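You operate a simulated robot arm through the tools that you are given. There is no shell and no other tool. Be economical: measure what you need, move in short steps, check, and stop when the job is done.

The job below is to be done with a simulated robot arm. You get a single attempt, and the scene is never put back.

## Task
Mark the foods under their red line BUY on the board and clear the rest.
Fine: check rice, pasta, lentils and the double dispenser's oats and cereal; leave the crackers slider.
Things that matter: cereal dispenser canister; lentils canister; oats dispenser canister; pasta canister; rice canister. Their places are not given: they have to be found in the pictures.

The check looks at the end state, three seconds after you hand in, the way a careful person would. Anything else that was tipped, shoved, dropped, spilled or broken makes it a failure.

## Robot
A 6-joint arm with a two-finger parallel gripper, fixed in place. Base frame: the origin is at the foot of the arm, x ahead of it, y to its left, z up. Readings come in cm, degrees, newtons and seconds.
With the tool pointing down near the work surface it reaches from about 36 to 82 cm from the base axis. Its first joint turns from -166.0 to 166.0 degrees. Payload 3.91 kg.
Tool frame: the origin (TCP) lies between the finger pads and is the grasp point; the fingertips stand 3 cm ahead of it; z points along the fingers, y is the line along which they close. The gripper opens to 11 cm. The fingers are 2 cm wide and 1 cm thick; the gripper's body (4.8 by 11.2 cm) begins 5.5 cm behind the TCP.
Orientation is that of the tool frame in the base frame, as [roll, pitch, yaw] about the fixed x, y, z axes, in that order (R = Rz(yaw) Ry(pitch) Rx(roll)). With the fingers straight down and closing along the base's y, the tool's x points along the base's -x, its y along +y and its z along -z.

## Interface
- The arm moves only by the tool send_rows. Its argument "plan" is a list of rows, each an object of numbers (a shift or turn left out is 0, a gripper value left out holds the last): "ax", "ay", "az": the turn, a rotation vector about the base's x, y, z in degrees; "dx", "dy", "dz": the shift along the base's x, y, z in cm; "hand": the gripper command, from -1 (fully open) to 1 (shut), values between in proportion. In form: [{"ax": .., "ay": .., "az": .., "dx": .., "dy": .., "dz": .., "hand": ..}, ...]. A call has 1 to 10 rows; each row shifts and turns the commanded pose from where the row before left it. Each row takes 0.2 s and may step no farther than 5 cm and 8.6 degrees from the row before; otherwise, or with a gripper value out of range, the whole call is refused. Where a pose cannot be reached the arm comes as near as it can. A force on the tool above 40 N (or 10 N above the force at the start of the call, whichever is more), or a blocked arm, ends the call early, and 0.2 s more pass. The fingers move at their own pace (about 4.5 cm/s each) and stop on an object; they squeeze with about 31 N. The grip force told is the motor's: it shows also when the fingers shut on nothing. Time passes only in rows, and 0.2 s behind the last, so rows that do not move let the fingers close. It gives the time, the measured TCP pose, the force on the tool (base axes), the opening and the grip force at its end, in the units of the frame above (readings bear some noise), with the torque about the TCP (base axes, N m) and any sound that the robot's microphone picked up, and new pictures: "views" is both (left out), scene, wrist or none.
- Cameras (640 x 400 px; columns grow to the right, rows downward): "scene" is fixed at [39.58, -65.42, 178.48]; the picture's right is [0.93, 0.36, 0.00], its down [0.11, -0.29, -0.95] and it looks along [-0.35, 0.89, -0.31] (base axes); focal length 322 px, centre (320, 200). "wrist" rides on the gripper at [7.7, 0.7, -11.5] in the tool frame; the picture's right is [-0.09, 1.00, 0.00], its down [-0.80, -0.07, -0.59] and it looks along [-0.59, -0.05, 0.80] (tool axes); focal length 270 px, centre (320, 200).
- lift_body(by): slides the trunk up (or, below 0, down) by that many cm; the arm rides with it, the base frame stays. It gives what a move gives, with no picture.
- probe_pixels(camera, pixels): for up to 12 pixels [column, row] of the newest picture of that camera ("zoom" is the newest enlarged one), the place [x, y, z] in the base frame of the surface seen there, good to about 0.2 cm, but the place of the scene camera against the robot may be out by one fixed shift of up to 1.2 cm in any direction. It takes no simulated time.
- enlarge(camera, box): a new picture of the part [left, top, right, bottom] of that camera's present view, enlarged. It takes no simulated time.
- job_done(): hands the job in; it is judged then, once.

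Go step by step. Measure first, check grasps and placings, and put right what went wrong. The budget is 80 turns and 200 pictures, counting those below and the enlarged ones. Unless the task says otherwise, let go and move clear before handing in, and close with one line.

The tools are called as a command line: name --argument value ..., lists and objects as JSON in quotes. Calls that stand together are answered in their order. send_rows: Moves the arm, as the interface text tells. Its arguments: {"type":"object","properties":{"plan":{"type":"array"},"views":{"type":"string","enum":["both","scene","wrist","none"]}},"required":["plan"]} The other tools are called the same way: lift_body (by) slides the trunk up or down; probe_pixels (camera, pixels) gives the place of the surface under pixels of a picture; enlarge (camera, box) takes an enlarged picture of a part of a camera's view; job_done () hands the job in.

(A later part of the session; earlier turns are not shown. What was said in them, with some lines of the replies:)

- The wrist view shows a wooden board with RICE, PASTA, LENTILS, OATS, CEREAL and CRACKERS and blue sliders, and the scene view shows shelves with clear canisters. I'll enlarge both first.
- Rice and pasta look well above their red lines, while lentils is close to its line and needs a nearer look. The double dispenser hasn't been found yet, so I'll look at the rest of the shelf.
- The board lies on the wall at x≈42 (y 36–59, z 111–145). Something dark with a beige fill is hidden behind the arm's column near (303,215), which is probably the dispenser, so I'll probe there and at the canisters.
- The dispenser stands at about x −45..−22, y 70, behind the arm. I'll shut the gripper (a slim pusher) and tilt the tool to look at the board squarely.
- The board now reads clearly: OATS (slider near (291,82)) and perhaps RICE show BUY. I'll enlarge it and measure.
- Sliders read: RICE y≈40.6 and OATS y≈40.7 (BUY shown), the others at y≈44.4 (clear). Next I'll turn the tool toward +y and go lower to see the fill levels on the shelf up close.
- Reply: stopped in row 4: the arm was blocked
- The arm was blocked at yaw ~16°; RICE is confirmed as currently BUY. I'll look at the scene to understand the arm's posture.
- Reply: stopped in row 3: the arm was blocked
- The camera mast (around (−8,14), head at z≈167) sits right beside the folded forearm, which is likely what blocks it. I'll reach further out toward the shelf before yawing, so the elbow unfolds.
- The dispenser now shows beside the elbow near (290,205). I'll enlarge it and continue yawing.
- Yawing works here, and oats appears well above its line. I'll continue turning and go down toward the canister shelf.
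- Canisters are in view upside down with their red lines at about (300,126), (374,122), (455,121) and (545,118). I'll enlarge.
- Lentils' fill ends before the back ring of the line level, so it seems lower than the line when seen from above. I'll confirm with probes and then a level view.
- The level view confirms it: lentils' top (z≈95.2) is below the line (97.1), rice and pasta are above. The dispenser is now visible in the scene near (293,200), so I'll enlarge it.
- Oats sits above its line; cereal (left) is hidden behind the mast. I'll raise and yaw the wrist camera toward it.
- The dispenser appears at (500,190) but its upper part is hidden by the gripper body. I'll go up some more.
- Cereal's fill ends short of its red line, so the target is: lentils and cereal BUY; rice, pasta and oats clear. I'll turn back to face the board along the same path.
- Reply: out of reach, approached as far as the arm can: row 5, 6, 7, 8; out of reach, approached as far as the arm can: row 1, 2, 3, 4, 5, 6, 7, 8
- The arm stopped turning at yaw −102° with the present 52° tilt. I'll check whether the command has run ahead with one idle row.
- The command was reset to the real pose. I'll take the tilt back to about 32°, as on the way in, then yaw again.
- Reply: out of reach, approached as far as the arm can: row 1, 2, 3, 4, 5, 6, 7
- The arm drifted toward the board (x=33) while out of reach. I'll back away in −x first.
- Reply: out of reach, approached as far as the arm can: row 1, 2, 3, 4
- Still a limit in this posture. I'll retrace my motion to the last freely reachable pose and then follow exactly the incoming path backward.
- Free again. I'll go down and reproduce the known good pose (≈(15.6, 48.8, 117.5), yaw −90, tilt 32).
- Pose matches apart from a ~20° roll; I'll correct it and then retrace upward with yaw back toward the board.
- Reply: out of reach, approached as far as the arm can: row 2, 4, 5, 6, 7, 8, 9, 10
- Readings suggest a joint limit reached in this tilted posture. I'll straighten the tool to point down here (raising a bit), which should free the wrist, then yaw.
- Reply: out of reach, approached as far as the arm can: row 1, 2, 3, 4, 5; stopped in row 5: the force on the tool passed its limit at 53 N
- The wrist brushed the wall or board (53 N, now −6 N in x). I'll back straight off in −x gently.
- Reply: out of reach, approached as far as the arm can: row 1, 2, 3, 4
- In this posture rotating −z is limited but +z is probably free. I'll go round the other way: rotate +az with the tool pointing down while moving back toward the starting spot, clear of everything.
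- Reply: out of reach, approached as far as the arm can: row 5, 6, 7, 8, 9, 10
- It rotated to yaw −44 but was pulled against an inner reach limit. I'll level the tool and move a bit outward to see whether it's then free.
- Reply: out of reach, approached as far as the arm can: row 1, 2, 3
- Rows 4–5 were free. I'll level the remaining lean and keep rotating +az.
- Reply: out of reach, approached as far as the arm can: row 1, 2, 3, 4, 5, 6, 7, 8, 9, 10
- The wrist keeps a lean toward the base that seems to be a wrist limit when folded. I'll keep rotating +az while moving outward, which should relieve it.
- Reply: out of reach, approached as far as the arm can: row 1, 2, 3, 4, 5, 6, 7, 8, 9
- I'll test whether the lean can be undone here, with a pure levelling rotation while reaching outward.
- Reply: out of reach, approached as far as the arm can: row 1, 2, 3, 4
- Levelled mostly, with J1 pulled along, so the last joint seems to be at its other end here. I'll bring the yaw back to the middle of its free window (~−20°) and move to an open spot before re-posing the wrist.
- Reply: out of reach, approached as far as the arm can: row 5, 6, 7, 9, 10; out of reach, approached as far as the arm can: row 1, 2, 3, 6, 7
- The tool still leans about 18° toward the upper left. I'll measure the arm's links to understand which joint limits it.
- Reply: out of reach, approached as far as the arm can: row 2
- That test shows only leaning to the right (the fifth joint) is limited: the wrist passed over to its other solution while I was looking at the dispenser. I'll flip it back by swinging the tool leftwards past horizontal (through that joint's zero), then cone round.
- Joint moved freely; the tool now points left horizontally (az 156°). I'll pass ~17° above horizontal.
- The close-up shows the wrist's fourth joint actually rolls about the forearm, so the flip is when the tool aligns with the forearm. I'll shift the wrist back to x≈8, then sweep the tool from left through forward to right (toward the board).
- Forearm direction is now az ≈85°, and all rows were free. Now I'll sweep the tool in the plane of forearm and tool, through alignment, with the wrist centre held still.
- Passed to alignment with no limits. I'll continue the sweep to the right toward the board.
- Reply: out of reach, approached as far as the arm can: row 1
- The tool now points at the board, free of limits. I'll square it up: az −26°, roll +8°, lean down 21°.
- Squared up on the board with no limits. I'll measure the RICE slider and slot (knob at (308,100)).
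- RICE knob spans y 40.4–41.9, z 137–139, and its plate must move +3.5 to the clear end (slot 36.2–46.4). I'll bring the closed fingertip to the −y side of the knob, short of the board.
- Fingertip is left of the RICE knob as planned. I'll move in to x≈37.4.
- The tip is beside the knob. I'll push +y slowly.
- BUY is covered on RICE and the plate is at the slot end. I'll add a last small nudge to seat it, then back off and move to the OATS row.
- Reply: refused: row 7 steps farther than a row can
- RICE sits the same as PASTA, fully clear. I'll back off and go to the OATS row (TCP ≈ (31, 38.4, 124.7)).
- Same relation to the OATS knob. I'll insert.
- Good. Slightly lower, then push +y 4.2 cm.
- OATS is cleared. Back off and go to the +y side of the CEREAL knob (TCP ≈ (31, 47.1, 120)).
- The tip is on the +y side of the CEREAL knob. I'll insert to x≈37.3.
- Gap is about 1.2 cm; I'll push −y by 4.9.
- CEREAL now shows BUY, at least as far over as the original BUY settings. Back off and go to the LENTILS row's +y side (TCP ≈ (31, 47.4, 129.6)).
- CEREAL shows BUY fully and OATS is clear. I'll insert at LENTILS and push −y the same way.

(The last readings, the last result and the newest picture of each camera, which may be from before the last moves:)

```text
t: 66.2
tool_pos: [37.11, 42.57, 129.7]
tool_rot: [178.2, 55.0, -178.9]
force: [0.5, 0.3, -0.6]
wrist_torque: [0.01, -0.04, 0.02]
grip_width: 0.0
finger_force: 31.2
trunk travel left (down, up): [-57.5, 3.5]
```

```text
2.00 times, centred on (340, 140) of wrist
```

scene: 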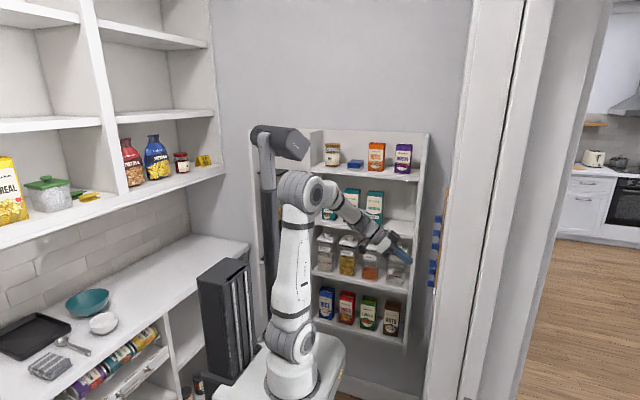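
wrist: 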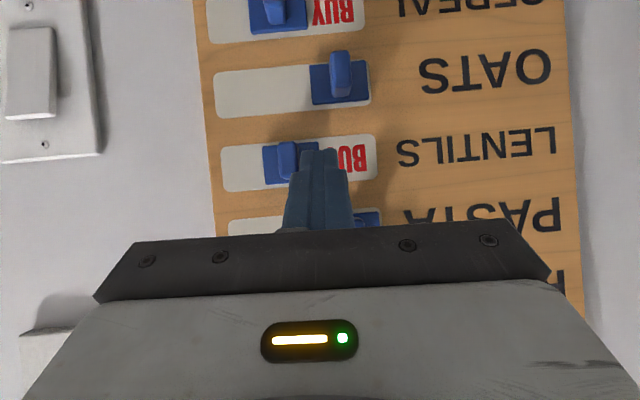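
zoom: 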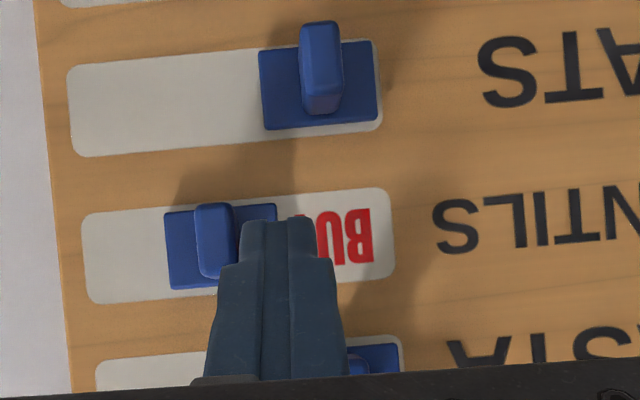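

LENTILS shows BUY. I'll retreat well clear and look at the whole board.

send_rows --plan '[{"dy": 0.5}, {"dx": -4}, {"dx": -4}, {"dx": -3, "dz": 4}, {"dx": -2, "dz": 4.5}, {"dx": -2, "dz": 4}, {"dx": -1, "dz": 4, "ay": 7}, {"dz": 3, "ay": 7}, {"ay": 7}, {"dx": 0}]' --views "both"

enlarge --camera "wrist" --box '[200, 0, 480, 200]'

enlarge --camera "scene" --box '[240, 120, 450, 360]'

```text
t: 68.4
tool_pos: [21.13, 43.48, 148.33]
tool_rot: [179.0, 33.8, -178.4]
force: [0.5, 0.6, -0.9]
wrist_torque: [-0.04, -0.01, 0.0]
grip_width: 0.0
finger_force: 30.9
trunk travel left (down, up): [-57.5, 3.5]
```

scene: 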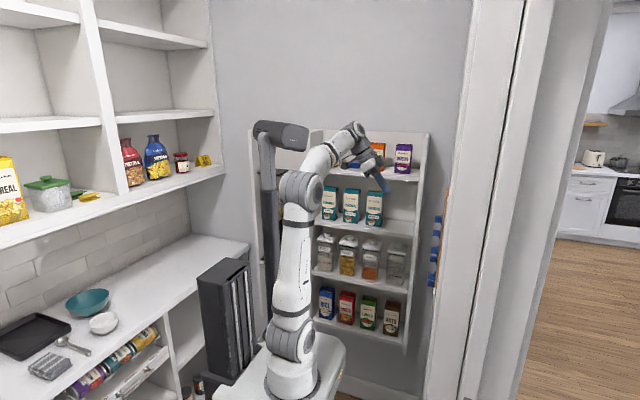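
wrist: 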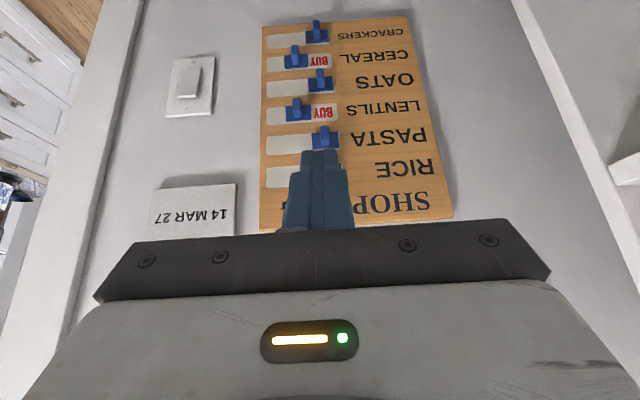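

```text
2.00 times, centred on (340, 100) of wrist
```

zoom: 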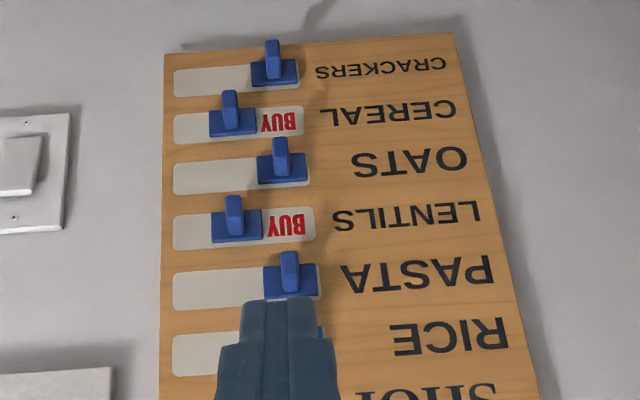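

```text
1.67 times, centred on (345, 240) of scene
```

zoom: 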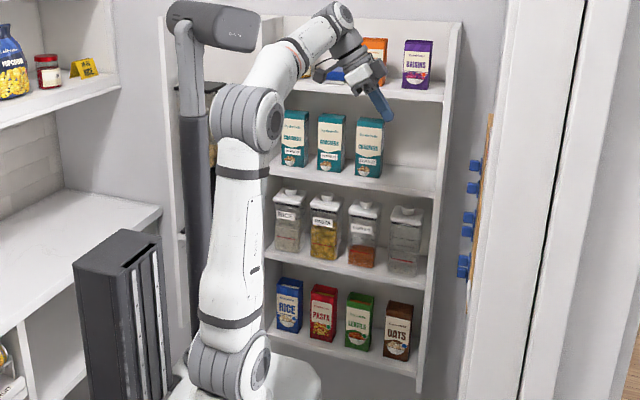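

The board now shows BUY on CEREAL and LENTILS, with OATS, PASTA and CRACKERS clear. RICE was seen cleared before the finger covered it, the shelf items look undisturbed, and the arm is well off the board, so I'm handing in.

job_done

```text
The job is handed in.
```

I handed the job in with lentils and cereal marked BUY (both below their red lines) and rice, pasta and oats clear; I didn't touch the crackers slider. While I was freeing a stuck wrist, the arm touched the board or the wall beside it (53 N peak). I saw no damage or shift in the last pictures, but I didn't re-measure the board's position.
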